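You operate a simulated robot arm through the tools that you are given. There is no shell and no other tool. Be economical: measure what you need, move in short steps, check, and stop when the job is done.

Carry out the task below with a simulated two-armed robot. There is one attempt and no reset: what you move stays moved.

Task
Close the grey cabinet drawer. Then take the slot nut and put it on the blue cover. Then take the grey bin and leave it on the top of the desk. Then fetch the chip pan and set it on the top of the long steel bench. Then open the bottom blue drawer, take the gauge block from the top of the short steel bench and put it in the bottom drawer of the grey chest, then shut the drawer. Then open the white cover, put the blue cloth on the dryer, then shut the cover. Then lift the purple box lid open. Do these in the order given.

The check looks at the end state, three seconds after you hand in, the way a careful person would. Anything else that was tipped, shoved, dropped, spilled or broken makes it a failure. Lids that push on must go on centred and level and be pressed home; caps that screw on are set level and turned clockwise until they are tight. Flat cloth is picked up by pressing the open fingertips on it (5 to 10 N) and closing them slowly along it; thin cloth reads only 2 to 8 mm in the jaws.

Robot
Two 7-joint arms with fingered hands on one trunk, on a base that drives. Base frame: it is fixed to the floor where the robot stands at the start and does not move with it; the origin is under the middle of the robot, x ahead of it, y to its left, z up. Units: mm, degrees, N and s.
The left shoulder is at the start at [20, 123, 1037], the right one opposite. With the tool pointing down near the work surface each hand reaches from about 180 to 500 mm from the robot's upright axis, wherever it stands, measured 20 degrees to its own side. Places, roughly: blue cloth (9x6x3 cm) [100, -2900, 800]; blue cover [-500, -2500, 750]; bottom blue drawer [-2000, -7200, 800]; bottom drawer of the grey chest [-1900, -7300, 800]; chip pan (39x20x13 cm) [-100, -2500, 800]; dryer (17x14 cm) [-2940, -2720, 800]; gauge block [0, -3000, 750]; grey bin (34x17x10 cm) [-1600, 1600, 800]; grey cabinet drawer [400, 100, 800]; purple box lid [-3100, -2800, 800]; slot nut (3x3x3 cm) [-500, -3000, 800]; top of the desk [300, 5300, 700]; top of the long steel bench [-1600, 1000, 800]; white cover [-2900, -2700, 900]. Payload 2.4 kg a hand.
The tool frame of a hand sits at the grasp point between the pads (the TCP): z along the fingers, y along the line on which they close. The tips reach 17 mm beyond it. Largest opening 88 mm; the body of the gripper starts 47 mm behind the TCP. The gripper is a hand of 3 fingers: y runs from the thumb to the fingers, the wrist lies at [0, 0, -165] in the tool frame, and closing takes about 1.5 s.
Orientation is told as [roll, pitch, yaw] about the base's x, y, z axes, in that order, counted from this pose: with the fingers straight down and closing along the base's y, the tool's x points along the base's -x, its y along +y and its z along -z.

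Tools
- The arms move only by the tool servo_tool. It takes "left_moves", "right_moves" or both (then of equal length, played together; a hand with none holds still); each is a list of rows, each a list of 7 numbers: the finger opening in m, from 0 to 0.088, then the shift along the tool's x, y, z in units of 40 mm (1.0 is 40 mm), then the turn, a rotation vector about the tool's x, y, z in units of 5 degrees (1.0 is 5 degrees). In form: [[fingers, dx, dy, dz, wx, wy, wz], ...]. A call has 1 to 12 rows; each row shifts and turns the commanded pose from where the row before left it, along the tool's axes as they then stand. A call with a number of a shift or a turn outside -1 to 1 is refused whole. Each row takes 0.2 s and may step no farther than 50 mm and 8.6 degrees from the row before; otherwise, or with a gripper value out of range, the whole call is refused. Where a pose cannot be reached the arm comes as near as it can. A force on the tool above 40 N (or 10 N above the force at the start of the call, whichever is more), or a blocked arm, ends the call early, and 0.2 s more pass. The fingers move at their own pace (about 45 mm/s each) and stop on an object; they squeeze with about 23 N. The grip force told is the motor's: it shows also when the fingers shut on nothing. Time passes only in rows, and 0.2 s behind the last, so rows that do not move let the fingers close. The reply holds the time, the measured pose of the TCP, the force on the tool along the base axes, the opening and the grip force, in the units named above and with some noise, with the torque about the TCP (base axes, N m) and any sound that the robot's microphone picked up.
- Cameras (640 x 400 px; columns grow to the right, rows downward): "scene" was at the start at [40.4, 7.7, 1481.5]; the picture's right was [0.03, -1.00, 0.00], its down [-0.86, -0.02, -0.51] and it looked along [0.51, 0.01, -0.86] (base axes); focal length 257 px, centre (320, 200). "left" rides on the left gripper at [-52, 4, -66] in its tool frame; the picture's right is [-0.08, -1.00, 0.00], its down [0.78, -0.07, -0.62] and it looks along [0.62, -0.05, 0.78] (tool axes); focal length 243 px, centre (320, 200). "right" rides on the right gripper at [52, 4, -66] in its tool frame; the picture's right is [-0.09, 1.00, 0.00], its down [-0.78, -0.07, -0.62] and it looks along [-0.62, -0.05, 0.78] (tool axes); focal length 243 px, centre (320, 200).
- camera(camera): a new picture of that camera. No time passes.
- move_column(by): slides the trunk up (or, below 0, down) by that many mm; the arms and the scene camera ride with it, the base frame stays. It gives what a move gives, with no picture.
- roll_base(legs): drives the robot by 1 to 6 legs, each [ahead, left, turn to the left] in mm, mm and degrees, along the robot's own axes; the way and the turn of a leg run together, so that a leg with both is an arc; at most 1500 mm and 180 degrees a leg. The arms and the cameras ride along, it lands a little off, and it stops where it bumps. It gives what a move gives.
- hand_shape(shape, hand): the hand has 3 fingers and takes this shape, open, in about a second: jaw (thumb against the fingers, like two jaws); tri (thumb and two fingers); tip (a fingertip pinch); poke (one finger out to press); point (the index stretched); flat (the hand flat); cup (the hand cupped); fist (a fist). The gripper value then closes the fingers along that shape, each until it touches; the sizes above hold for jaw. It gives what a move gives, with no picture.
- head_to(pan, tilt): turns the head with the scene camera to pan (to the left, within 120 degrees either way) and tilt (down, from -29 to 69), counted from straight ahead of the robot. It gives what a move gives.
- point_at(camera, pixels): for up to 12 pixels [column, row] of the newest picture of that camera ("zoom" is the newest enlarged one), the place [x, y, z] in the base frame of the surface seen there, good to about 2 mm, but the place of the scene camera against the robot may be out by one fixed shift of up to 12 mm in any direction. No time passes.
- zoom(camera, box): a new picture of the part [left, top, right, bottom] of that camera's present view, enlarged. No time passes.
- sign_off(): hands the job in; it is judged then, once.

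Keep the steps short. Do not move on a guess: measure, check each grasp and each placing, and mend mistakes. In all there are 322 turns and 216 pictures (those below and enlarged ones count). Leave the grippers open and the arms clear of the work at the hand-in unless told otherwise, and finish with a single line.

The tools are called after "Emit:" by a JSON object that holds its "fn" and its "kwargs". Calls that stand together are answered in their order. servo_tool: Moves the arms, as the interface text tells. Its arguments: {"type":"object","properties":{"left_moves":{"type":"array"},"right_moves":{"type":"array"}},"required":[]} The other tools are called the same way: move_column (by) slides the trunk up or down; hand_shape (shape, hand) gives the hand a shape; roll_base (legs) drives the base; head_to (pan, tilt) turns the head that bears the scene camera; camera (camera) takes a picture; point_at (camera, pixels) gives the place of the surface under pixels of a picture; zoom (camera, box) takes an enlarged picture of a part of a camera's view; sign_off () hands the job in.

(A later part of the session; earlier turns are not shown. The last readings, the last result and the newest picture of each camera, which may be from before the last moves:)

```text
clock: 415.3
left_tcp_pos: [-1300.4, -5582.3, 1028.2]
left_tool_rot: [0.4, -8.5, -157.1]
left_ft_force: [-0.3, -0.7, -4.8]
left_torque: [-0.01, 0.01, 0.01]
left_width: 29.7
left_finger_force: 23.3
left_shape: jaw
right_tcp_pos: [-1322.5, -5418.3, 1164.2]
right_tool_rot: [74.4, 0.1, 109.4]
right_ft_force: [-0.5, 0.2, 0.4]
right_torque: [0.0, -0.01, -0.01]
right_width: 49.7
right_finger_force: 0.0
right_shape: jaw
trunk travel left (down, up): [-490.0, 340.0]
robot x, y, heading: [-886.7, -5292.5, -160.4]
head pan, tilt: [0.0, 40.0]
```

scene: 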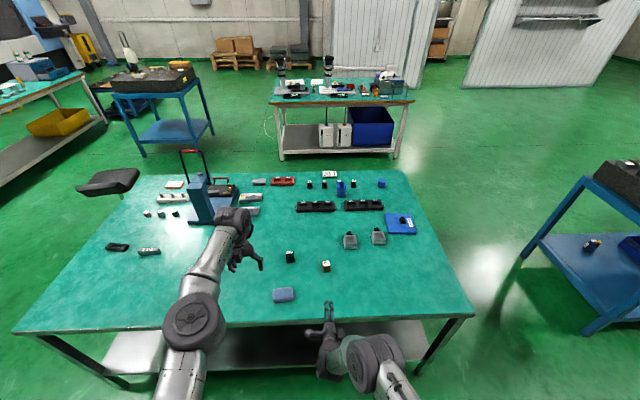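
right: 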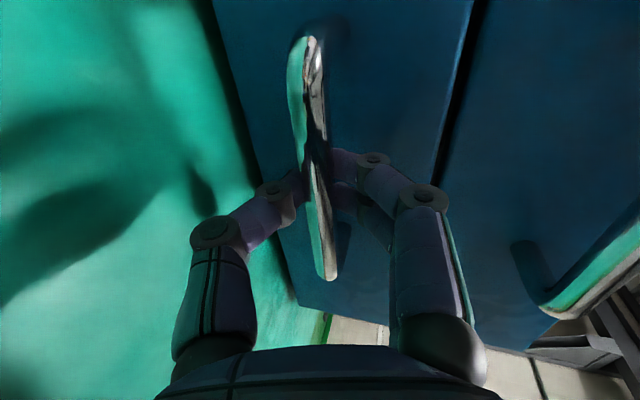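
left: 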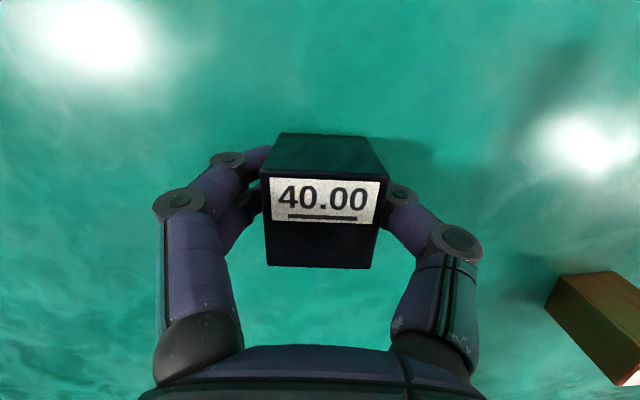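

Emit:
{"fn": "roll_base", "kwargs": {"legs": [[0, 0, 87.8], [698, -641, 0], [31, -921, 0]]}}

Emit:
{"fn": "camera", "kwargs": {"camera": "scene"}}

```text
clock: 428.4
left_tcp_pos: [-1926.7, -6861.4, 1026.6]
left_tool_rot: [0.5, -8.6, -70.0]
left_ft_force: [0.8, -0.1, -3.5]
left_torque: [0.02, -0.04, -0.01]
left_width: 29.7
left_finger_force: 22.8
left_shape: jaw
right_tcp_pos: [-2093.5, -6874.3, 1164.1]
right_tool_rot: [74.5, 0.1, -163.4]
right_ft_force: [-0.6, 0.9, -0.8]
right_torque: [0.03, -0.02, -0.02]
right_width: 50.0
right_finger_force: 0.1
right_shape: jaw
trunk travel left (down, up): [-490.0, 340.0]
robot x, y, heading: [-2195.0, -6436.7, -73.4]
head pan, tilt: [0.0, 40.0]
```

```text
113 pictures are left
```

scene: 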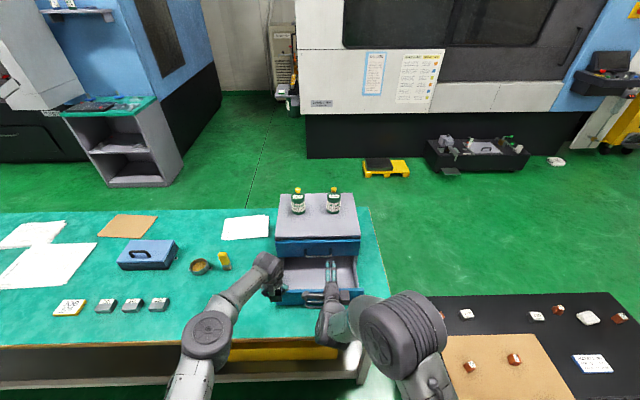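

The drawer is as I left it. I bring the left hand upright and inward, move the right hand aside, then drive 135 mm ahead.

Emit:
{"fn": "servo_tool", "kwargs": {"left_moves": [[0, 0, -0.63, 0, 0, 0.86, 0], [0, 0, -0.63, 0, 0, 0.86, 0], [0, 0, -0.63, 0, 0, 0, -0.6], [0, 0, 0, 0, 0, 0, 0]], "right_moves": [[0.05, -0.9, 0, 0, 0, 0, 0], [0.05, -0.9, 0, 0, 0, 0, 0], [0.05, -0.9, 0, 0, 0, 0, 0], [0.05, 0, 0, 0, 0, 0, 0]]}}

Emit:
{"fn": "roll_base", "kwargs": {"legs": [[135, 0, 0.8]]}}

Emit:
{"fn": "camera", "kwargs": {"camera": "left"}}

```text
clock: 429.4
left_tcp_pos: [-2004.3, -6855.6, 1030.3]
left_tool_rot: [0.4, 0.0, -66.9]
left_ft_force: [0.3, 0.8, -4.1]
left_torque: [-0.01, -0.01, 0.02]
left_width: 29.8
left_finger_force: 23.1
left_shape: jaw
left hand out of reach, approached as far as the arm can: row 1, 2, 3
right_tcp_pos: [-2195.0, -6906.4, 1163.8]
right_tool_rot: [74.5, 0.0, -163.5]
right_ft_force: [0.2, 0.0, -0.8]
right_torque: [0.0, 0.03, -0.02]
right_width: 49.7
right_finger_force: 0.1
right_shape: jaw
trunk travel left (down, up): [-490.0, 340.0]
robot x, y, heading: [-2195.2, -6433.9, -73.3]
head pan, tilt: [0.0, 40.0]
```

```text
clock: 430.7
left_tcp_pos: [-1959.3, -6982.7, 1029.8]
left_tool_rot: [0.4, 0.0, -66.3]
left_ft_force: [0.8, 0.1, -4.2]
left_torque: [-0.05, 0.0, 0.02]
left_width: 29.7
left_finger_force: 22.5
left_shape: jaw
right_tcp_pos: [-2149.2, -7038.6, 1163.4]
right_tool_rot: [74.3, 0.0, -162.7]
right_ft_force: [0.7, 0.6, 0.7]
right_torque: [-0.03, 0.0, -0.03]
right_width: 49.6
right_finger_force: 0.1
right_shape: jaw
trunk travel left (down, up): [-490.0, 340.0]
robot x, y, heading: [-2155.0, -6564.2, -72.7]
head pan, tilt: [0.0, 40.0]
```

```text
112 pictures are left
```

left: 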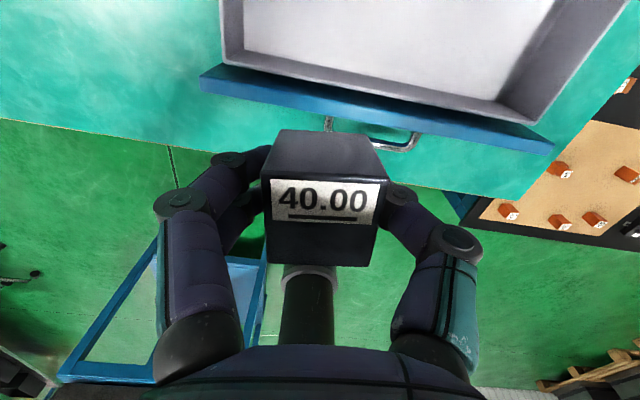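

Emit:
{"fn": "point_at", "kwargs": {"camera": "left", "pixels": [[300, 82], [400, 115], [220, 75], [540, 150], [350, 40], [400, 70], [250, 30]]}}

```text
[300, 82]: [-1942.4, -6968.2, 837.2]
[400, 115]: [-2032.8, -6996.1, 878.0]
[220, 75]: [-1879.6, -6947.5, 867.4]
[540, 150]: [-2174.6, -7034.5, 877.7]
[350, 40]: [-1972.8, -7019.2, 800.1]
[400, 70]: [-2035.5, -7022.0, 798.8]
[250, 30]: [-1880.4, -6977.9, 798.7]
```

Inside the drawer I have floor z ≈ 799. I roll 36 mm forward so the block is 42 mm behind the drawer front's top edge, then lower the trunk to 905.

Emit:
{"fn": "roll_base", "kwargs": {"legs": [[36, -10, 0]]}}

Emit:
{"fn": "move_column", "kwargs": {"by": -115}}

Emit:
{"fn": "camera", "kwargs": {"camera": "left"}}

```text
clock: 431.5
left_tcp_pos: [-1957.9, -7019.1, 1029.2]
left_tool_rot: [0.5, 0.0, -66.3]
left_ft_force: [-0.3, -0.3, -4.2]
left_torque: [-0.02, -0.01, 0.0]
left_width: 29.9
left_finger_force: 22.8
left_shape: jaw
right_tcp_pos: [-2147.3, -7074.5, 1163.2]
right_tool_rot: [74.3, 0.1, -162.7]
right_ft_force: [0.6, -0.9, 0.3]
right_torque: [-0.03, 0.02, -0.02]
right_width: 49.6
right_finger_force: 0.0
right_shape: jaw
trunk travel left (down, up): [-490.0, 340.0]
robot x, y, heading: [-2159.5, -6598.9, -72.8]
head pan, tilt: [0.0, 40.0]
```

```text
clock: 433.0
left_tcp_pos: [-1958.6, -7017.6, 915.8]
left_tool_rot: [0.3, 0.0, -66.3]
left_ft_force: [0.5, -0.4, -3.9]
left_torque: [0.02, -0.01, 0.01]
left_width: 29.6
left_finger_force: 23.0
left_shape: jaw
right_tcp_pos: [-2147.7, -7073.1, 1048.6]
right_tool_rot: [74.6, 0.0, -162.6]
right_ft_force: [0.2, -0.3, -0.2]
right_torque: [-0.01, -0.03, 0.0]
right_width: 49.6
right_finger_force: 0.0
right_shape: jaw
trunk travel left (down, up): [-375.0, 455.0]
robot x, y, heading: [-2155.9, -6600.8, -72.8]
head pan, tilt: [0.0, 40.0]
```

```text
111 pictures are left
```

left: 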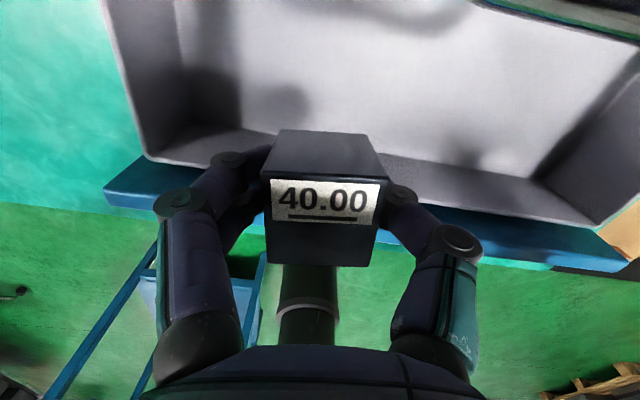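

Emit:
{"fn": "point_at", "kwargs": {"camera": "left", "pixels": [[450, 203], [450, 213], [450, 230], [420, 165], [200, 160], [150, 190], [520, 30], [150, 158]]}}

```text
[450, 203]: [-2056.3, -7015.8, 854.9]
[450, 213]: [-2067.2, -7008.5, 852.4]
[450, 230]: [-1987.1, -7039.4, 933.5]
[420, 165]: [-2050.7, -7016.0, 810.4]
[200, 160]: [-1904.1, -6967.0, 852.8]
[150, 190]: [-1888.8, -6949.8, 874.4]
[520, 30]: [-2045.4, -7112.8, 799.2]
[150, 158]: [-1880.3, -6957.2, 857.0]
```

The block clears the front's inner face by about 13 mm. I lower 85 mm, then feel for the floor.

Emit:
{"fn": "move_column", "kwargs": {"by": -84}}

Emit:
{"fn": "move_column", "kwargs": {"by": -4}}

```text
clock: 434.2
left_tcp_pos: [-1958.8, -7018.9, 830.7]
left_tool_rot: [0.4, 0.0, -66.4]
left_ft_force: [-0.3, 0.5, -3.7]
left_torque: [0.0, 0.0, 0.03]
left_width: 29.7
left_finger_force: 22.3
left_shape: jaw
right_tcp_pos: [-2148.7, -7072.2, 965.4]
right_tool_rot: [74.5, 0.0, -162.7]
right_ft_force: [0.4, 0.7, 0.2]
right_torque: [0.0, 0.01, 0.0]
right_width: 49.6
right_finger_force: 0.1
right_shape: jaw
trunk travel left (down, up): [-291.0, 539.0]
robot x, y, heading: [-2157.8, -6599.4, -72.6]
head pan, tilt: [0.0, 40.0]
```

```text
clock: 434.7
left_tcp_pos: [-1959.2, -7017.5, 828.0]
left_tool_rot: [0.4, 0.0, -66.3]
left_ft_force: [0.1, 1.0, -0.4]
left_torque: [-0.04, -0.02, 0.02]
left_width: 29.6
left_finger_force: 23.2
left_shape: jaw
right_tcp_pos: [-2148.7, -7072.4, 960.8]
right_tool_rot: [74.5, 0.1, -162.7]
right_ft_force: [1.0, -0.1, 0.3]
right_torque: [-0.01, -0.01, -0.02]
right_width: 49.9
right_finger_force: 0.1
right_shape: jaw
trunk travel left (down, up): [-287.0, 543.0]
robot x, y, heading: [-2159.5, -6601.5, -72.7]
head pan, tilt: [0.0, 40.0]
```

The weight has gone off the hand, so the block rests on the drawer floor. I open gently and rise.

Emit:
{"fn": "servo_tool", "kwargs": {"left_moves": [[0.045, 0, 0, 0, 0, 0, 0], [0.06, 0, 0, 0, 0, 0, 0], [0.06, 0, 0, 0, 0, 0, 0], [0.06, 0, 0, 0, 0, 0, 0], [0.06, 0, 0, 0, 0, 0, 0]]}}

Emit:
{"fn": "move_column", "kwargs": {"by": 120}}

Emit:
{"fn": "camera", "kwargs": {"camera": "left"}}

```text
clock: 435.9
left_tcp_pos: [-1958.3, -7017.6, 828.0]
left_tool_rot: [0.4, 0.0, -66.3]
left_ft_force: [0.0, -0.4, -0.3]
left_torque: [-0.02, -0.03, 0.02]
left_width: 59.5
left_finger_force: 0.1
left_shape: jaw
right_tcp_pos: [-2148.1, -7073.5, 959.5]
right_tool_rot: [74.5, 0.0, -162.7]
right_ft_force: [0.2, -0.3, 0.4]
right_torque: [0.02, -0.03, 0.0]
right_width: 49.7
right_finger_force: 0.0
right_shape: jaw
trunk travel left (down, up): [-287.0, 543.0]
robot x, y, heading: [-2154.9, -6601.8, -72.5]
head pan, tilt: [0.0, 40.0]
```

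```text
clock: 437.4
left_tcp_pos: [-1958.0, -7017.6, 947.2]
left_tool_rot: [0.4, -0.1, -66.4]
left_ft_force: [0.1, -0.6, -0.6]
left_torque: [0.01, 0.01, -0.03]
left_width: 59.5
left_finger_force: 0.1
left_shape: jaw
right_tcp_pos: [-2148.0, -7073.6, 1079.9]
right_tool_rot: [74.5, 0.0, -162.8]
right_ft_force: [0.1, -0.4, 0.1]
right_torque: [0.01, -0.05, 0.01]
right_width: 50.1
right_finger_force: 0.1
right_shape: jaw
trunk travel left (down, up): [-407.0, 423.0]
robot x, y, heading: [-2159.2, -6600.6, -72.6]
head pan, tilt: [0.0, 40.0]
```

```text
110 pictures are left
```

left: 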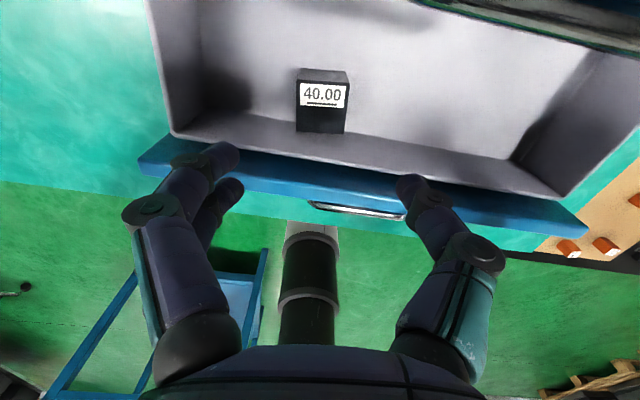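

The block lies in the drawer. I back off 200 mm, then bring the right hand, fingers closed, in front of the drawer's centre at z ~863 and move the left hand aside.

Emit:
{"fn": "roll_base", "kwargs": {"legs": [[-200, 0, 0]]}}

Emit:
{"fn": "servo_tool", "kwargs": {"left_moves": [[0.06, 0, 0.5, -0.3, 0, 0, 0], [0.06, 0, 0.5, -0.3, 0, 0, 0], [0.06, 0, 0.5, -0.3, 0, 0, 0], [0.06, 0, 0.5, -0.3, 0, 0, 0], [0.06, 0, 0.5, -0.3, 0, 0, 0], [0.06, 0, 0, 0, 0, 0, 0]], "right_moves": [[0, 0.55, -0.87, 0.233, 0, 0, 0], [0, 0.55, -0.87, 0.233, 0, 0, 0], [0, 0.55, -0.87, 0.233, 0, 0, 0], [0, 0.55, -0.87, 0.233, 0, 0, 0], [0, 0.55, -0.87, 0.233, 0, 0, 0], [0, 0.55, -0.87, 0.233, 0, 0, 0]]}}

Emit:
{"fn": "zoom", "kwargs": {"camera": "scene", "box": [220, 160, 440, 320]}}

```text
clock: 439.1
left_tcp_pos: [-2019.4, -6820.1, 948.1]
left_tool_rot: [0.4, -0.1, -66.1]
left_ft_force: [0.3, 0.4, 0.2]
left_torque: [0.0, 0.02, 0.0]
left_width: 59.7
left_finger_force: 0.0
left_shape: jaw
right_tcp_pos: [-2208.0, -6877.3, 1080.9]
right_tool_rot: [74.7, 0.1, -162.5]
right_ft_force: [0.3, 0.7, -0.1]
right_torque: [-0.02, 0.02, 0.03]
right_width: 49.9
right_finger_force: 0.1
right_shape: jaw
trunk travel left (down, up): [-407.0, 423.0]
robot x, y, heading: [-2215.7, -6405.6, -72.7]
head pan, tilt: [0.0, 40.0]
```

```text
clock: 440.4
left_tcp_pos: [-1927.5, -6782.3, 1007.8]
left_tool_rot: [0.3, 0.1, -66.0]
left_ft_force: [0.3, 0.2, 0.0]
left_torque: [0.01, 0.02, -0.01]
left_width: 59.9
left_finger_force: 0.0
left_shape: jaw
right_tcp_pos: [-2082.6, -6833.8, 863.6]
right_tool_rot: [74.6, 0.0, -162.5]
right_ft_force: [-0.1, 0.3, -0.4]
right_torque: [-0.03, 0.0, 0.0]
right_width: 0.0
right_finger_force: 23.0
right_shape: jaw
trunk travel left (down, up): [-407.0, 423.0]
robot x, y, heading: [-2213.7, -6402.7, -72.5]
head pan, tilt: [0.0, 40.0]
```

```text
2.50 times, centred on (330, 240) of scene
```

zoom: 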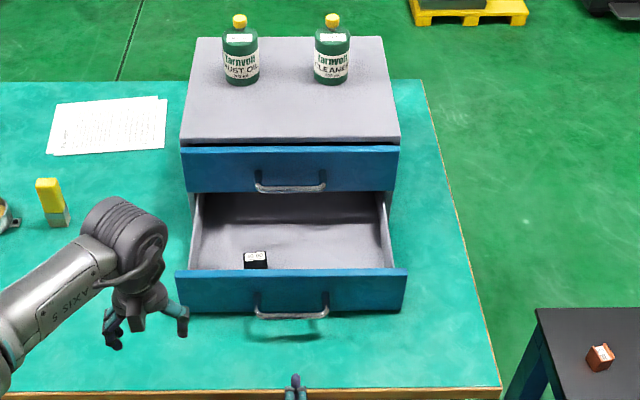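

The hand lines up with the drawer's middle. I drive 205 mm ahead to push the drawer partly shut.

Emit:
{"fn": "roll_base", "kwargs": {"legs": [[205, 0, 0]]}}

Emit:
{"fn": "servo_tool", "kwargs": {"right_moves": [[0, 0, 0.08, 0.3, 0, 0, 0], [0, 0, 0.08, 0.3, 0, 0, 0], [0, 0, 0.08, 0.3, 0, 0, 0], [0, 0, 0.08, 0.3, 0, 0, 0], [0, 0, 0.08, 0.3, 0, 0, 0], [0, 0, 0, 0, 0, 0, 0]]}}

Emit:
{"fn": "zoom", "kwargs": {"camera": "scene", "box": [220, 160, 440, 320]}}

```text
clock: 442.1
left_tcp_pos: [-1868.7, -6979.6, 1007.3]
left_tool_rot: [0.4, 0.0, -66.3]
left_ft_force: [0.2, 0.4, 0.0]
left_torque: [-0.02, 0.0, 0.0]
left_width: 59.6
left_finger_force: 0.1
left_shape: jaw
right_tcp_pos: [-2023.5, -7031.7, 863.8]
right_tool_rot: [74.4, 0.0, -163.0]
right_ft_force: [-0.2, -0.7, -0.7]
right_torque: [-0.02, 0.0, -0.01]
right_width: 0.0
right_finger_force: 23.6
right_shape: jaw
trunk travel left (down, up): [-407.0, 423.0]
robot x, y, heading: [-2155.7, -6599.3, -72.6]
head pan, tilt: [0.0, 40.0]
```

```text
clock: 443.5
left_tcp_pos: [-1868.0, -6979.3, 1008.2]
left_tool_rot: [0.4, 0.0, -66.3]
left_ft_force: [-0.2, 0.2, 0.9]
left_torque: [0.01, 0.04, 0.0]
left_width: 59.6
left_finger_force: 0.1
left_shape: jaw
right_tcp_pos: [-2011.4, -7078.0, 867.3]
right_tool_rot: [74.6, 0.0, -162.8]
right_ft_force: [0.7, 0.5, 0.8]
right_torque: [0.01, 0.01, 0.0]
right_width: 0.0
right_finger_force: 23.4
right_shape: jaw
right hand out of reach, approached as far as the arm can: row 4, 5
trunk travel left (down, up): [-407.0, 423.0]
robot x, y, heading: [-2154.4, -6600.6, -72.8]
head pan, tilt: [0.0, 40.0]
```

```text
2.50 times, centred on (330, 240) of scene
```

zoom: 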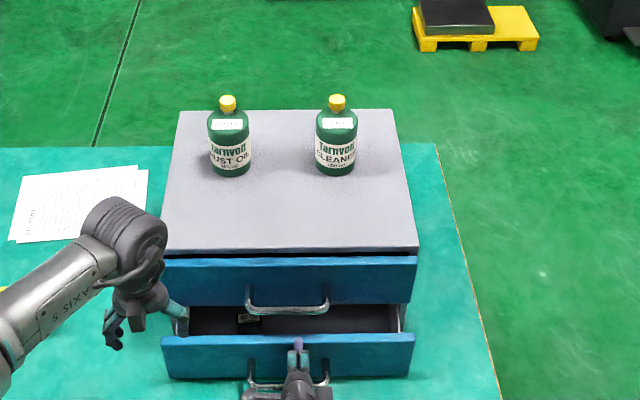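

About 35 mm remain. I drive on in small steps until the drawer meets its stop.

Emit:
{"fn": "roll_base", "kwargs": {"legs": [[28, 0, 0]]}}

Emit:
{"fn": "roll_base", "kwargs": {"legs": [[8, 0, 0]]}}

Emit:
{"fn": "zoom", "kwargs": {"camera": "scene", "box": [220, 160, 440, 320]}}

```text
clock: 444.3
left_tcp_pos: [-1858.8, -7008.1, 1006.8]
left_tool_rot: [0.3, 0.1, -66.4]
left_ft_force: [-0.2, -0.1, -0.3]
left_torque: [0.03, 0.0, -0.02]
left_width: 59.8
left_finger_force: 0.1
left_shape: jaw
right_tcp_pos: [-2004.3, -7103.5, 866.7]
right_tool_rot: [74.4, -0.1, -162.7]
right_ft_force: [-0.1, -0.6, -0.6]
right_torque: [-0.01, -0.02, 0.0]
right_width: 0.0
right_finger_force: 23.1
right_shape: jaw
trunk travel left (down, up): [-407.0, 423.0]
robot x, y, heading: [-2147.8, -6626.0, -72.9]
head pan, tilt: [0.0, 40.0]
```

```text
clock: 445.0
left_tcp_pos: [-1858.4, -7013.9, 1007.0]
left_tool_rot: [0.3, 0.0, -66.4]
left_ft_force: [-0.2, 0.3, 0.3]
left_torque: [-0.02, 0.02, 0.02]
left_width: 59.6
left_finger_force: 0.0
left_shape: jaw
right_tcp_pos: [-2000.9, -7111.2, 866.3]
right_tool_rot: [74.4, 0.1, -162.8]
right_ft_force: [0.1, 0.4, -1.4]
right_torque: [0.02, -0.02, 0.01]
right_width: 0.1
right_finger_force: 23.3
right_shape: jaw
trunk travel left (down, up): [-407.0, 423.0]
robot x, y, heading: [-2146.4, -6637.5, -72.9]
head pan, tilt: [0.0, 40.0]
```

```text
2.50 times, centred on (330, 240) of scene
```

zoom: 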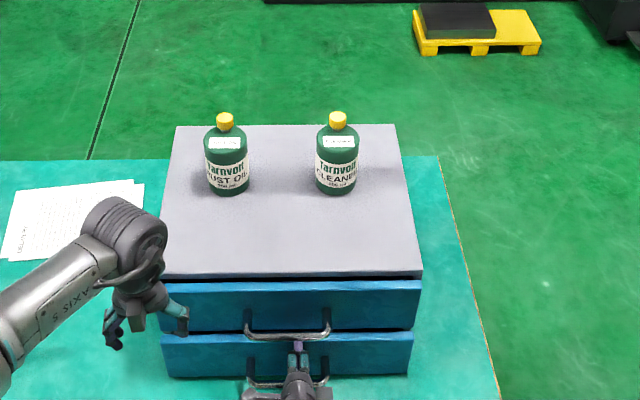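

Emit:
{"fn": "roll_base", "kwargs": {"legs": [[8, 0, 0]]}}

Emit:
{"fn": "servo_tool", "kwargs": {"right_moves": [[0, 0, 0.03, 0.1, 0, 0, 0], [0, 0, 0.03, 0.1, 0, 0, 0], [0, 0, 0, 0, 0, 0, 0]]}}

Emit:
{"fn": "roll_base", "kwargs": {"legs": [[8, 0, 0]]}}

```text
clock: 445.8
left_tcp_pos: [-1855.9, -7020.9, 1007.6]
left_tool_rot: [0.4, -0.1, -66.5]
left_ft_force: [-0.3, 0.0, 0.3]
left_torque: [0.04, -0.01, -0.02]
left_width: 59.6
left_finger_force: 0.1
left_shape: jaw
right_tcp_pos: [-1998.9, -7119.1, 866.4]
right_tool_rot: [74.4, 0.0, -162.8]
right_ft_force: [0.4, -0.9, 0.4]
right_torque: [0.0, 0.0, 0.01]
right_width: 0.2
right_finger_force: 22.6
right_shape: jaw
trunk travel left (down, up): [-407.0, 423.0]
robot x, y, heading: [-2142.1, -6641.9, -72.7]
head pan, tilt: [0.0, 40.0]
```

```text
clock: 446.6
left_tcp_pos: [-1855.4, -7021.1, 1007.8]
left_tool_rot: [0.4, 0.1, -66.3]
left_ft_force: [-0.3, -0.2, -0.1]
left_torque: [0.01, -0.03, -0.02]
left_width: 59.5
left_finger_force: 0.0
left_shape: jaw
right_tcp_pos: [-2000.1, -7124.1, 866.5]
right_tool_rot: [74.5, 0.0, -162.7]
right_ft_force: [-0.2, 1.0, 0.2]
right_torque: [-0.05, 0.02, -0.02]
right_width: 0.0
right_finger_force: 22.9
right_shape: jaw
right hand out of reach, approached as far as the arm can: row 1, 2
trunk travel left (down, up): [-407.0, 423.0]
robot x, y, heading: [-2139.8, -6641.1, -73.1]
head pan, tilt: [0.0, 40.0]
```

```text
clock: 447.3
left_tcp_pos: [-1853.5, -7027.5, 1008.5]
left_tool_rot: [0.3, -0.1, -66.4]
left_ft_force: [-0.1, 0.2, -0.3]
left_torque: [0.02, -0.02, 0.02]
left_width: 59.8
left_finger_force: 0.1
left_shape: jaw
right_tcp_pos: [-1999.2, -7128.5, 867.1]
right_tool_rot: [74.2, 0.1, -162.8]
right_ft_force: [-9.7, 27.4, -11.4]
right_torque: [-0.53, -0.13, 0.07]
right_width: 0.0
right_finger_force: 22.7
right_shape: jaw
trunk travel left (down, up): [-407.0, 423.0]
robot x, y, heading: [-2139.6, -6649.3, -72.7]
head pan, tilt: [0.0, 40.0]
```

Force 29 N: the drawer is at its stop. I back off and verify.

Emit:
{"fn": "roll_base", "kwargs": {"legs": [[-250, 0, 0]]}}

Emit:
{"fn": "zoom", "kwargs": {"camera": "scene", "box": [230, 150, 410, 280]}}

Emit:
{"fn": "point_at", "kwargs": {"camera": "zoom", "pixels": [[220, 300], [220, 360], [430, 300], [430, 350], [325, 270]]}}

```text
clock: 449.1
left_tcp_pos: [-1926.1, -6790.3, 1007.9]
left_tool_rot: [0.4, -0.1, -66.3]
left_ft_force: [0.3, 0.3, -0.4]
left_torque: [0.01, 0.0, -0.01]
left_width: 60.0
left_finger_force: 0.0
left_shape: jaw
right_tcp_pos: [-2072.0, -6891.1, 866.5]
right_tool_rot: [74.3, 0.0, -162.7]
right_ft_force: [-0.1, -0.8, -0.1]
right_torque: [-0.04, -0.03, 0.01]
right_width: 0.0
right_finger_force: 23.0
right_shape: jaw
trunk travel left (down, up): [-407.0, 423.0]
robot x, y, heading: [-2211.6, -6412.6, -72.8]
head pan, tilt: [0.0, 40.0]
```

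```text
3.08 times, centred on (320, 215) of scene
```

zoom: 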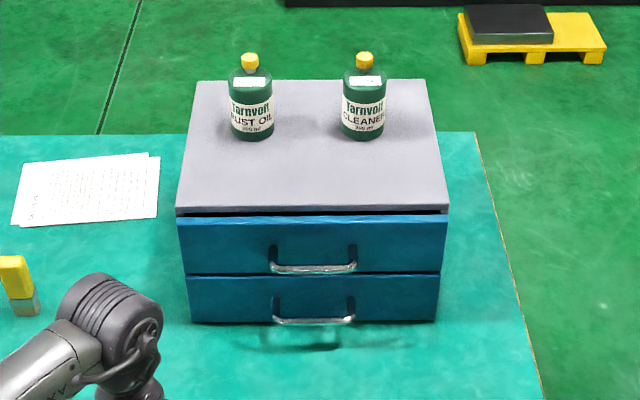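

```text
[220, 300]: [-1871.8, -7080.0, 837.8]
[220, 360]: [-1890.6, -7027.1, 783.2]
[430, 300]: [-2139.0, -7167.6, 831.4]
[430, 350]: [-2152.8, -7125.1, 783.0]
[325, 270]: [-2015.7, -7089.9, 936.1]
```

Shut flush. Next is the white cover on the west table. I raise the trunk and drive north to the gap between the tables.

Emit:
{"fn": "move_column", "kwargs": {"by": 100}}

Emit:
{"fn": "roll_base", "kwargs": {"legs": [[2, 996, 0], [0, 0, 162.8], [1400, -40, 0], [1420, 160, 0], [1350, 120, 0]]}}

Emit:
{"fn": "head_to", "kwargs": {"pan": 100, "tilt": 30}}

Emit:
{"fn": "camera", "kwargs": {"camera": "scene"}}

```text
clock: 450.5
left_tcp_pos: [-1926.0, -6791.4, 1106.9]
left_tool_rot: [0.4, 0.0, -66.3]
left_ft_force: [0.0, -0.3, 0.4]
left_torque: [-0.02, -0.02, -0.04]
left_width: 59.4
left_finger_force: 0.0
left_shape: jaw
right_tcp_pos: [-2071.2, -6892.5, 967.9]
right_tool_rot: [74.2, 0.0, -162.8]
right_ft_force: [0.9, 0.9, -0.2]
right_torque: [0.02, 0.01, 0.0]
right_width: 0.1
right_finger_force: 23.2
right_shape: jaw
trunk travel left (down, up): [-507.0, 323.0]
robot x, y, heading: [-2210.9, -6413.8, -72.7]
head pan, tilt: [0.0, 40.0]
```

```text
clock: 482.2
left_tcp_pos: [-1771.5, -1483.7, 1106.7]
left_tool_rot: [0.5, 0.0, 98.8]
left_ft_force: [0.0, -0.7, 0.1]
left_torque: [-0.01, -0.01, -0.02]
left_width: 59.8
left_finger_force: 0.1
left_shape: jaw
right_tcp_pos: [-1605.1, -1424.8, 967.4]
right_tool_rot: [74.1, 0.0, 2.3]
right_ft_force: [-0.1, 0.1, -0.1]
right_torque: [-0.01, -0.04, 0.01]
right_width: 0.0
right_finger_force: 23.0
right_shape: jaw
trunk travel left (down, up): [-507.0, 323.0]
robot x, y, heading: [-1592.8, -1925.7, 92.5]
head pan, tilt: [0.0, 40.0]
```

```text
clock: 484.0
left_tcp_pos: [-1771.9, -1485.0, 1106.9]
left_tool_rot: [0.4, 0.0, 98.8]
left_ft_force: [0.0, 0.4, 0.4]
left_torque: [-0.01, -0.03, -0.02]
left_width: 59.8
left_finger_force: 0.0
left_shape: jaw
right_tcp_pos: [-1605.7, -1425.4, 967.2]
right_tool_rot: [74.1, 0.0, 2.3]
right_ft_force: [0.3, -0.3, 1.2]
right_torque: [0.0, 0.0, 0.02]
right_width: 0.2
right_finger_force: 23.5
right_shape: jaw
trunk travel left (down, up): [-507.0, 323.0]
robot x, y, heading: [-1590.8, -1924.1, 92.5]
head pan, tilt: [100.0, 30.0]
```

```text
105 pictures are left
```

scene: 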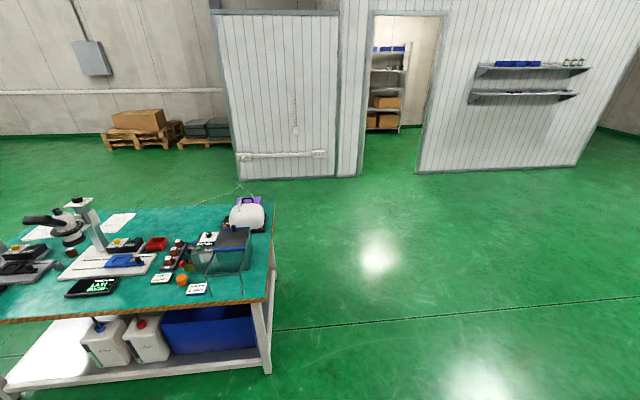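

Emit:
{"fn": "zoom", "kwargs": {"camera": "scene", "box": [140, 180, 290, 310]}}

Emit:
{"fn": "point_at", "kwargs": {"camera": "scene", "pixels": [[268, 300], [273, 207], [247, 213], [250, 200], [246, 225], [235, 205], [265, 225], [262, 370], [230, 250], [255, 232]]}}

```text
3.08 times, centred on (215, 245) of scene
```

zoom: 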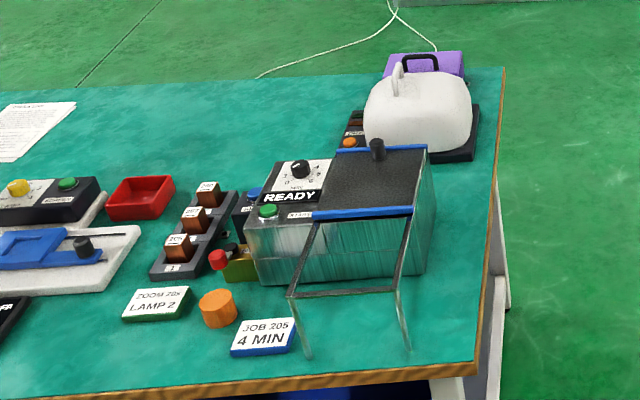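

```text
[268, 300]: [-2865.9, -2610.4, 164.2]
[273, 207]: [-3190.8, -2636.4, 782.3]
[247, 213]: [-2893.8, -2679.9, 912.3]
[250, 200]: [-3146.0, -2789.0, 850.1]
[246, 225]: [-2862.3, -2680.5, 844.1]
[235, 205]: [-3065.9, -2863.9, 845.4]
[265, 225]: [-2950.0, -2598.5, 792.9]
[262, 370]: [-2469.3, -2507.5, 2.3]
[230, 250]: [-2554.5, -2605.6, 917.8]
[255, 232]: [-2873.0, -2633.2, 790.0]
```

The white cover is a domed lid with a loop handle on a black base, near the table's north edge; the purple box stands beyond it. I drive west and turn to face it from the north.

Emit:
{"fn": "roll_base", "kwargs": {"legs": [[0, 1380, 0], [0, 0, -166]]}}

Emit:
{"fn": "head_to", "kwargs": {"pan": 0, "tilt": 45}}

Emit:
{"fn": "camera", "kwargs": {"camera": "scene"}}

Emit:
{"fn": "zoom", "kwargs": {"camera": "scene", "box": [230, 100, 410, 230]}}

```text
clock: 497.7
left_tcp_pos: [-2698.9, -2354.8, 1107.3]
left_tool_rot: [0.4, 0.0, -69.0]
left_ft_force: [-0.5, -0.4, -0.1]
left_torque: [0.03, 0.02, 0.01]
left_width: 60.0
left_finger_force: 0.0
left_shape: jaw
right_tcp_pos: [-2847.3, -2448.6, 966.5]
right_tool_rot: [74.2, 0.0, -165.4]
right_ft_force: [-0.3, -0.1, 0.3]
right_torque: [0.02, -0.01, 0.01]
right_width: 0.1
right_finger_force: 23.1
right_shape: jaw
trunk travel left (down, up): [-507.0, 323.0]
robot x, y, heading: [-2968.2, -1962.8, -75.2]
head pan, tilt: [100.0, 30.0]
```

```text
clock: 499.4
left_tcp_pos: [-2697.8, -2355.3, 1107.1]
left_tool_rot: [0.4, -0.1, -69.0]
left_ft_force: [0.6, 0.5, 0.5]
left_torque: [0.02, -0.02, 0.02]
left_width: 59.7
left_finger_force: 0.2
left_shape: jaw
right_tcp_pos: [-2849.1, -2448.5, 967.1]
right_tool_rot: [74.1, 0.1, -165.4]
right_ft_force: [-0.5, 0.1, 0.0]
right_torque: [0.01, -0.01, -0.02]
right_width: 0.1
right_finger_force: 22.6
right_shape: jaw
trunk travel left (down, up): [-507.0, 323.0]
robot x, y, heading: [-2969.1, -1966.9, -75.3]
head pan, tilt: [0.0, 45.0]
```

```text
103 pictures are left
```

scene: 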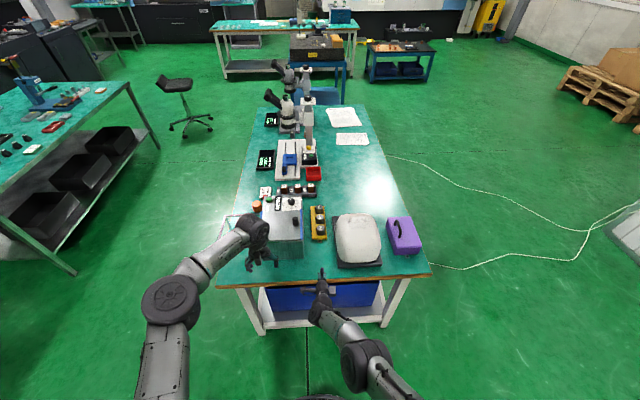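

```text
3.08 times, centred on (320, 165) of scene
```

zoom: 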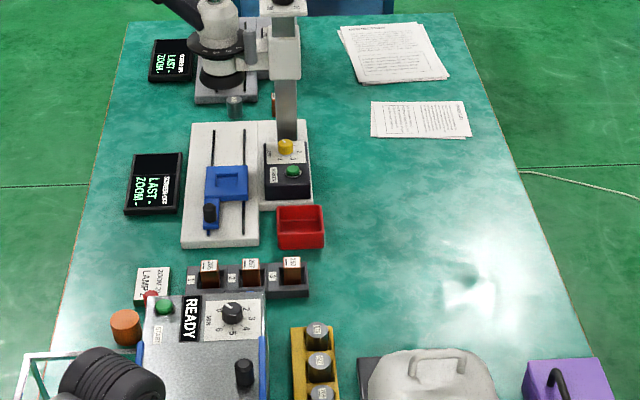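

Emit:
{"fn": "zoom", "kwargs": {"camera": "scene", "box": [310, 195, 440, 285]}}

Emit:
{"fn": "point_at", "kwargs": {"camera": "zoom", "pixels": [[240, 140], [225, 100], [320, 110], [150, 190], [330, 190], [245, 250], [130, 335], [350, 325], [235, 310], [135, 110], [340, 120], [245, 180]]}}

```text
4.44 times, centred on (375, 240) of scene
```

zoom: 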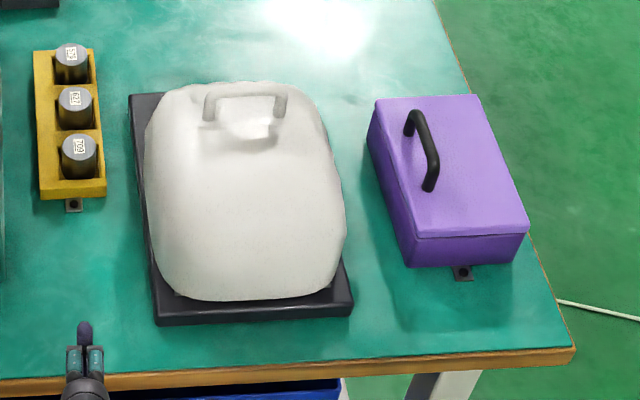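

```text
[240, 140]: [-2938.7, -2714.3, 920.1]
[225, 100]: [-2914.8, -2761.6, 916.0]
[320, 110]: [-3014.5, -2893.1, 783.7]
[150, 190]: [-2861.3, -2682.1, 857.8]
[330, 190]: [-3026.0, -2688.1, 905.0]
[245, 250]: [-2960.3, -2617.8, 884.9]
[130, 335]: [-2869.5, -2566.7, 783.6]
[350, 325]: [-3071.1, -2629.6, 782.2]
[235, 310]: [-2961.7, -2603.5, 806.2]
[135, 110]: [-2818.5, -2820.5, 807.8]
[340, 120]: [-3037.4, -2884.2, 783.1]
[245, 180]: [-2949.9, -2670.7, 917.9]
```

The loop handle is at the cover's south end, so it likely hinges at the north; the purple lid's handle is near its east edge. I want to work from the west side, so I check the floor there.

Emit:
{"fn": "head_to", "kwargs": {"pan": -60, "tilt": 35}}

Emit:
{"fn": "camera", "kwargs": {"camera": "scene"}}

Emit:
{"fn": "point_at", "kwargs": {"camera": "scene", "pixels": [[320, 200], [320, 100], [100, 200], [500, 150], [200, 120], [450, 250], [100, 120], [20, 300]]}}

```text
clock: 500.7
left_tcp_pos: [-2698.3, -2354.5, 1108.0]
left_tool_rot: [0.4, 0.0, -69.0]
left_ft_force: [0.3, -0.1, -0.5]
left_torque: [-0.01, 0.02, -0.01]
left_width: 59.5
left_finger_force: 0.1
left_shape: jaw
right_tcp_pos: [-2848.0, -2447.6, 966.9]
right_tool_rot: [74.2, 0.0, -165.4]
right_ft_force: [1.1, -0.1, -0.5]
right_torque: [-0.03, 0.0, -0.01]
right_width: 0.0
right_finger_force: 23.0
right_shape: jaw
trunk travel left (down, up): [-507.0, 323.0]
robot x, y, heading: [-2969.2, -1962.3, -75.5]
head pan, tilt: [-60.0, 35.0]
```

```text
100 pictures are left
```

scene: 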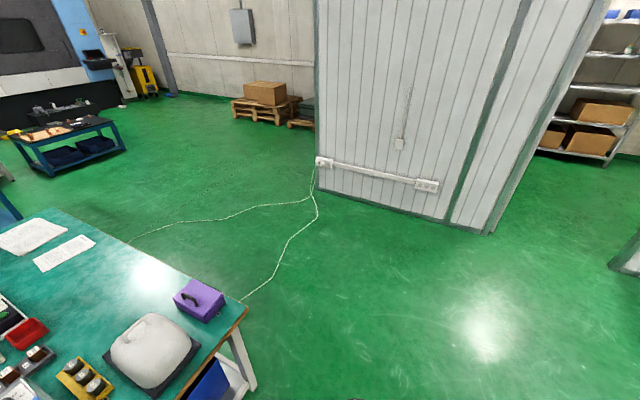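

```text
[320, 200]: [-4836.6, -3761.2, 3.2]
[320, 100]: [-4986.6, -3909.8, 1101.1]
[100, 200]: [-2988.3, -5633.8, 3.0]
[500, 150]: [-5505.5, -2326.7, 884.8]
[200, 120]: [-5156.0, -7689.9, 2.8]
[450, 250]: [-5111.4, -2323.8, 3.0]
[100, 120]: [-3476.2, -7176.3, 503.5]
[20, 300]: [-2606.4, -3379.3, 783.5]
```

West of the table lie cables, so I stay on the north side. I turn the right hand to point straight down, closing along my forward axis, to grip the cover's handle bar.

Emit:
{"fn": "servo_tool", "kwargs": {"right_moves": [[0.05, 0, 0, 0, 1, 0, 0], [0.05, 0, 0, 0, 1, 0, 0], [0.05, 0, 0, 0, 1, 0, 0], [0.05, 0, 0, 0, 1, 0, 0], [0.05, 0, 0, 0, 1, 0, 0], [0.05, 0, 0, 0, 1, 0, 0], [0.05, 0, 0, 0, 1, 0, 0], [0.05, 0, 0, 0, 1, 0, 0], [0.05, 0, 0, 0, 1, 0, 0], [0.05, 0, 0, 0, 1, 0, 0], [0.05, 0, 0, 0, 1, 0, 0], [0.05, 0, 0, 0, 1, 0, 0]]}}

Emit:
{"fn": "servo_tool", "kwargs": {"right_moves": [[0.05, 0, 0, 0, 1, 0, 0], [0.05, 0, 0, 0, 1, 0, 0], [0.05, 0, 0, 0, 1, 0, 0], [0.05, 0, 0, -0.9, 0, 0, 0], [0.05, 0, 0, -0.9, 0, 0, 0], [0.05, 0, 0, 0, 0, 0, 0]]}}

Emit:
{"fn": "roll_base", "kwargs": {"legs": [[0, 0, 2.5], [330, 0, 0]]}}

Emit:
{"fn": "head_to", "kwargs": {"pan": 0, "tilt": 50}}

Emit:
{"fn": "camera", "kwargs": {"camera": "scene"}}

```text
clock: 503.3
left_tcp_pos: [-2698.9, -2354.6, 1107.1]
left_tool_rot: [0.5, 0.1, -69.1]
left_ft_force: [0.8, 0.4, 0.9]
left_torque: [-0.02, 0.0, 0.01]
left_width: 59.9
left_finger_force: 0.2
left_shape: jaw
right_tcp_pos: [-2886.8, -2417.6, 957.7]
right_tool_rot: [14.0, 0.0, -165.2]
right_ft_force: [-0.2, 0.6, -0.4]
right_torque: [0.05, 0.01, 0.0]
right_width: 50.1
right_finger_force: 0.1
right_shape: jaw
right hand out of reach, approached as far as the arm can: row 8, 9, 10, 11, 12
trunk travel left (down, up): [-507.0, 323.0]
robot x, y, heading: [-2964.7, -1965.9, -75.4]
head pan, tilt: [-60.0, 35.0]
```

```text
clock: 504.7
left_tcp_pos: [-2697.6, -2354.7, 1108.3]
left_tool_rot: [0.4, 0.0, -69.0]
left_ft_force: [0.3, -0.2, 0.3]
left_torque: [-0.01, 0.01, 0.01]
left_width: 60.0
left_finger_force: 0.0
left_shape: jaw
right_tcp_pos: [-2896.8, -2404.6, 1032.5]
right_tool_rot: [-1.1, 0.0, -165.5]
right_ft_force: [-0.6, 0.8, -0.1]
right_torque: [0.0, 0.02, 0.0]
right_width: 50.0
right_finger_force: 0.2
right_shape: jaw
right hand out of reach, approached as far as the arm can: row 1, 2, 3, 4, 5
trunk travel left (down, up): [-507.0, 323.0]
robot x, y, heading: [-2966.9, -1962.7, -75.3]
head pan, tilt: [-60.0, 35.0]
```

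```text
clock: 507.3
left_tcp_pos: [-2582.0, -2659.0, 1107.8]
left_tool_rot: [0.5, 0.0, -66.3]
left_ft_force: [0.2, 0.4, 0.7]
left_torque: [-0.01, 0.0, 0.01]
left_width: 59.5
left_finger_force: 0.0
left_shape: jaw
right_tcp_pos: [-2776.7, -2718.7, 1032.7]
right_tool_rot: [-1.0, 0.0, -162.7]
right_ft_force: [-0.4, 0.1, 0.1]
right_torque: [-0.04, 0.01, 0.03]
right_width: 50.0
right_finger_force: 0.0
right_shape: jaw
trunk travel left (down, up): [-507.0, 323.0]
robot x, y, heading: [-2867.4, -2281.3, -72.6]
head pan, tilt: [-60.0, 35.0]
```

```text
clock: 508.6
left_tcp_pos: [-2580.6, -2657.7, 1105.9]
left_tool_rot: [0.4, 0.0, -66.2]
left_ft_force: [0.6, -0.1, 1.1]
left_torque: [0.0, 0.04, 0.02]
left_width: 59.6
left_finger_force: 0.1
left_shape: jaw
right_tcp_pos: [-2777.2, -2717.0, 1031.3]
right_tool_rot: [-1.0, 0.1, -162.6]
right_ft_force: [0.8, -0.3, 1.0]
right_torque: [-0.02, -0.02, -0.01]
right_width: 49.8
right_finger_force: 0.0
right_shape: jaw
trunk travel left (down, up): [-507.0, 323.0]
robot x, y, heading: [-2869.7, -2279.5, -72.9]
head pan, tilt: [0.0, 50.0]
```

```text
99 pictures are left
```

scene: 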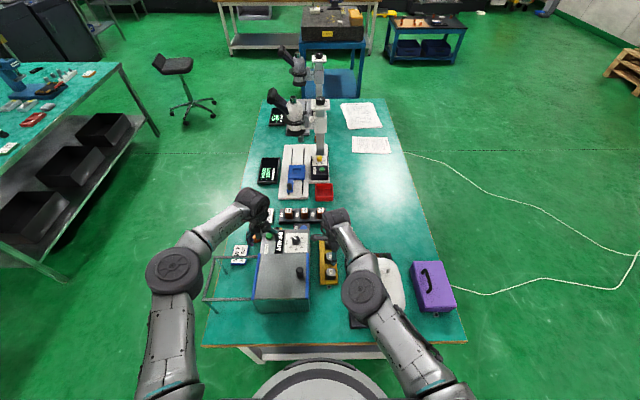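

I shift 114 mm right to bring the cover before the right hand, and look with the right camera.

Emit:
{"fn": "roll_base", "kwargs": {"legs": [[5, -114, 0]]}}

Emit:
{"fn": "camera", "kwargs": {"camera": "right"}}

Emit:
{"fn": "zoom", "kwargs": {"camera": "scene", "box": [260, 200, 420, 340]}}

```text
clock: 509.8
left_tcp_pos: [-2689.0, -2696.7, 1107.8]
left_tool_rot: [0.4, 0.0, -66.2]
left_ft_force: [0.4, -0.6, 0.9]
left_torque: [-0.01, -0.03, 0.04]
left_width: 59.9
left_finger_force: 0.1
left_shape: jaw
right_tcp_pos: [-2883.8, -2757.0, 1031.6]
right_tool_rot: [-1.0, 0.3, -162.7]
right_ft_force: [-0.2, -0.7, -0.4]
right_torque: [0.02, -0.01, -0.01]
right_width: 50.2
right_finger_force: 0.1
right_shape: jaw
trunk travel left (down, up): [-507.0, 323.0]
robot x, y, heading: [-2975.6, -2319.8, -72.6]
head pan, tilt: [0.0, 50.0]
```

```text
98 pictures are left
```

right: 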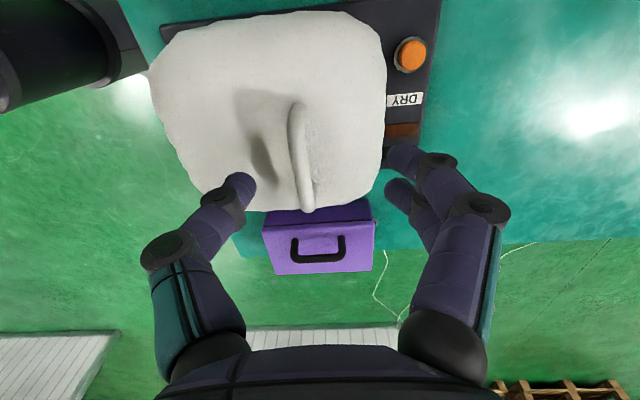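

```text
2.86 times, centred on (340, 270) of scene
```

zoom: 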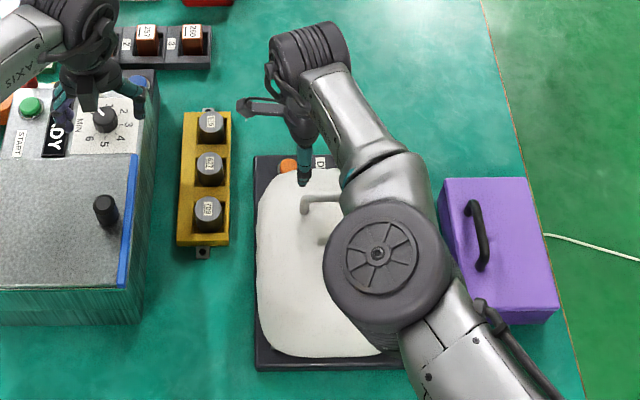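

The handle bar runs east-west at (300,155), on the DRY-button (south) side. I measure it.

Emit:
{"fn": "point_at", "kwargs": {"camera": "right", "pixels": [[296, 110], [299, 150], [304, 195], [297, 130], [270, 150], [330, 150], [200, 100], [375, 100], [165, 40], [388, 20]]}}

```text
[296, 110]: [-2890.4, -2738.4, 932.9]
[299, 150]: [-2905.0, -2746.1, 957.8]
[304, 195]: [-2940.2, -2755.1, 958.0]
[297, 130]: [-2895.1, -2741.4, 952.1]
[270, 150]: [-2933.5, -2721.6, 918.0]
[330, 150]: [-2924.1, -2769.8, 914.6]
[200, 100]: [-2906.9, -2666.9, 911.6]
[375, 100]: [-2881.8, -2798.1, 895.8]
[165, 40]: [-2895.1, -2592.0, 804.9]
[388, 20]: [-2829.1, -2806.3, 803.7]
```

Bar centre (-2920,-2749), top z 958, dome at 916. I move the right hand over it and down to z 947.

Emit:
{"fn": "servo_tool", "kwargs": {"right_moves": [[0.05, -0.4, -0.23, 0.3, 0, 0, 0], [0.05, -0.4, -0.23, 0.6, 0, 0, 0], [0.05, 0, 0, 0.6, 0, 0, 0], [0.05, 0, 0, 0.4, 0, 0, 0], [0.05, 0, 0, 0, 0, 0, 0]]}}

Emit:
{"fn": "camera", "kwargs": {"camera": "right"}}

```text
clock: 511.0
left_tcp_pos: [-2687.5, -2695.5, 1108.6]
left_tool_rot: [0.4, 0.0, -66.2]
left_ft_force: [0.7, 0.6, -0.3]
left_torque: [0.01, 0.0, 0.03]
left_width: 59.7
left_finger_force: 0.0
left_shape: jaw
right_tcp_pos: [-2917.3, -2751.1, 952.2]
right_tool_rot: [-1.0, 0.0, -162.6]
right_ft_force: [-0.1, 0.1, 0.1]
right_torque: [-0.04, 0.02, 0.0]
right_width: 50.3
right_finger_force: 0.1
right_shape: jaw
right hand out of reach, approached as far as the arm can: row 1, 2, 3, 4
trunk travel left (down, up): [-507.0, 323.0]
robot x, y, heading: [-2974.4, -2317.2, -72.5]
head pan, tilt: [0.0, 50.0]
```

```text
96 pictures are left
```

right: 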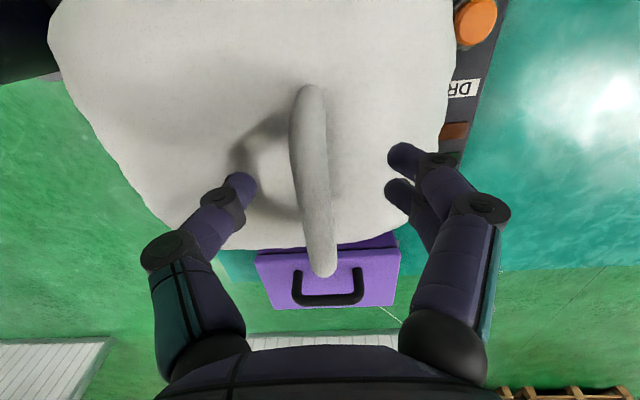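

The bar is centred between thumb and fingers. I close.

Emit:
{"fn": "servo_tool", "kwargs": {"right_moves": [[0, 0, 0, 0.1, 0, 0, 0], [0, 0, 0, 0, 0, 0, 0], [0, 0, 0, 0, 0, 0, 0], [0, 0, 0, 0, 0, 0, 0], [0, 0, 0, 0, 0, 0, 0], [0, 0, 0, 0, 0, 0, 0], [0, 0, 0, 0, 0, 0, 0]]}}

Emit:
{"fn": "move_column", "kwargs": {"by": 12}}

Emit:
{"fn": "camera", "kwargs": {"camera": "right"}}

```text
clock: 512.6
left_tcp_pos: [-2688.3, -2696.3, 1105.6]
left_tool_rot: [0.5, -0.1, -66.2]
left_ft_force: [-0.7, -0.6, -0.1]
left_torque: [-0.01, -0.01, 0.04]
left_width: 59.5
left_finger_force: 0.1
left_shape: jaw
right_tcp_pos: [-2917.3, -2747.3, 949.5]
right_tool_rot: [-1.0, -0.1, -162.5]
right_ft_force: [-2.6, 7.6, -10.6]
right_torque: [-0.05, 0.0, 0.03]
right_width: 0.0
right_finger_force: 22.4
right_shape: jaw
trunk travel left (down, up): [-507.0, 323.0]
robot x, y, heading: [-2978.0, -2317.4, -72.6]
head pan, tilt: [0.0, 50.0]
```

```text
clock: 513.1
left_tcp_pos: [-2689.1, -2696.0, 1117.6]
left_tool_rot: [0.5, -0.1, -66.2]
left_ft_force: [0.6, -0.2, -0.5]
left_torque: [-0.01, 0.02, -0.01]
left_width: 59.6
left_finger_force: 0.1
left_shape: jaw
right_tcp_pos: [-2918.8, -2744.4, 955.5]
right_tool_rot: [-1.8, -0.1, -162.5]
right_ft_force: [-5.2, 13.8, -16.8]
right_torque: [-0.09, -0.01, 0.01]
right_width: 0.0
right_finger_force: 22.8
right_shape: jaw
trunk travel left (down, up): [-517.0, 313.0]
robot x, y, heading: [-2976.2, -2318.0, -72.8]
head pan, tilt: [0.0, 50.0]
stopped: the force on the tool passed its limit at 44 N (the readings are from after the stop); the commanded pose is now the measured one
```

```text
95 pictures are left
```

right: 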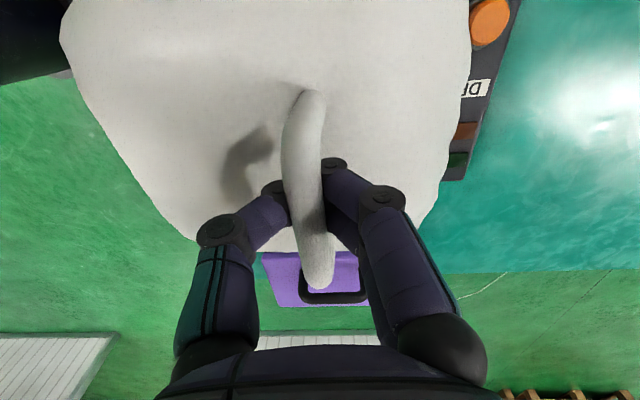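

Lifting straight up meets 44 N with a pull to the north: the hinge is at the north, so the bar must swing towards me. I loosen the fingers so they only hook behind the bar, and pull it towards me by backing the base.

Emit:
{"fn": "servo_tool", "kwargs": {"right_moves": [[0.03, 0, 0, 0, 0, 0, 0], [0.05, 0, 0, 0, 0, 0, 0], [0.05, 0, 0, 0.2, 0, 0, 0], [0.05, 0, 0, 0, 0, 0, 0]]}}

Emit:
{"fn": "roll_base", "kwargs": {"legs": [[-75, 0, 0]]}}

Emit:
{"fn": "zoom", "kwargs": {"camera": "scene", "box": [240, 180, 440, 340]}}

```text
clock: 514.1
left_tcp_pos: [-2688.3, -2696.9, 1115.8]
left_tool_rot: [0.4, 0.0, -66.2]
left_ft_force: [-0.3, 0.4, -0.8]
left_torque: [-0.01, 0.02, 0.0]
left_width: 59.7
left_finger_force: 0.0
left_shape: jaw
right_tcp_pos: [-2919.2, -2742.9, 948.1]
right_tool_rot: [-1.5, 0.0, -162.6]
right_ft_force: [0.1, 0.6, 0.3]
right_torque: [0.01, 0.0, -0.01]
right_width: 49.5
right_finger_force: 0.0
right_shape: jaw
right hand out of reach, approached as far as the arm can: row 3
trunk travel left (down, up): [-517.0, 313.0]
robot x, y, heading: [-2976.0, -2320.5, -72.8]
head pan, tilt: [0.0, 50.0]
```

```text
clock: 515.2
left_tcp_pos: [-2706.1, -2635.5, 1118.8]
left_tool_rot: [0.3, -0.1, -66.1]
left_ft_force: [-0.3, -0.2, 0.3]
left_torque: [-0.01, 0.01, 0.01]
left_width: 59.5
left_finger_force: 0.1
left_shape: jaw
right_tcp_pos: [-2934.6, -2689.6, 955.5]
right_tool_rot: [0.1, 0.0, -162.7]
right_ft_force: [5.0, -11.7, 17.2]
right_torque: [-0.36, -0.13, 0.05]
right_width: 53.3
right_finger_force: 0.0
right_shape: jaw
trunk travel left (down, up): [-517.0, 313.0]
robot x, y, heading: [-2993.6, -2260.2, -72.4]
head pan, tilt: [0.0, 50.0]
stopped in leg 1: the force on the tool passed its limit at 47 N (the readings are from after the stop); the commanded pose is now the measured one
```

```text
2.50 times, centred on (340, 260) of scene
```

zoom: 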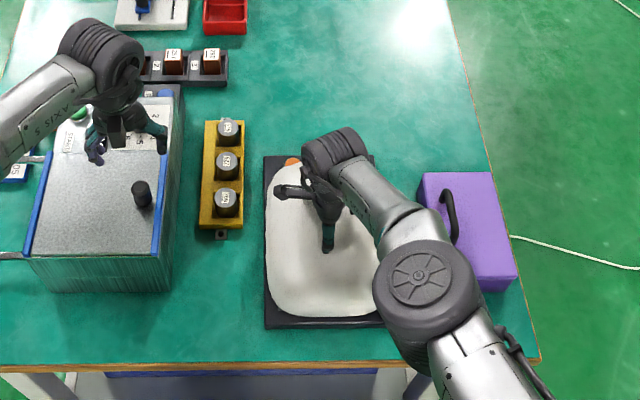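

Emit:
{"fn": "camera", "kwargs": {"camera": "right"}}

Emit:
{"fn": "point_at", "kwargs": {"camera": "right", "pixels": [[330, 120], [340, 160], [345, 200], [250, 100], [400, 60]]}}

```text
93 pictures are left
```

right: 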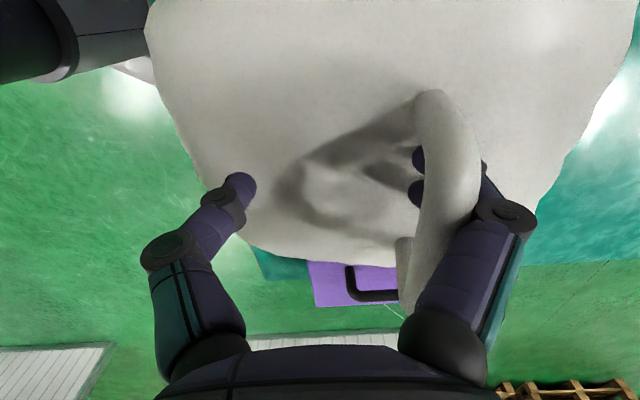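

```text
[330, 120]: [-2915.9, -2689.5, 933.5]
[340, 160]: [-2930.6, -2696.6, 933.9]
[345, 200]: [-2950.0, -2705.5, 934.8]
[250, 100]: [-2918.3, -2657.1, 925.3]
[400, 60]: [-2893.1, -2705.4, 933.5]
```

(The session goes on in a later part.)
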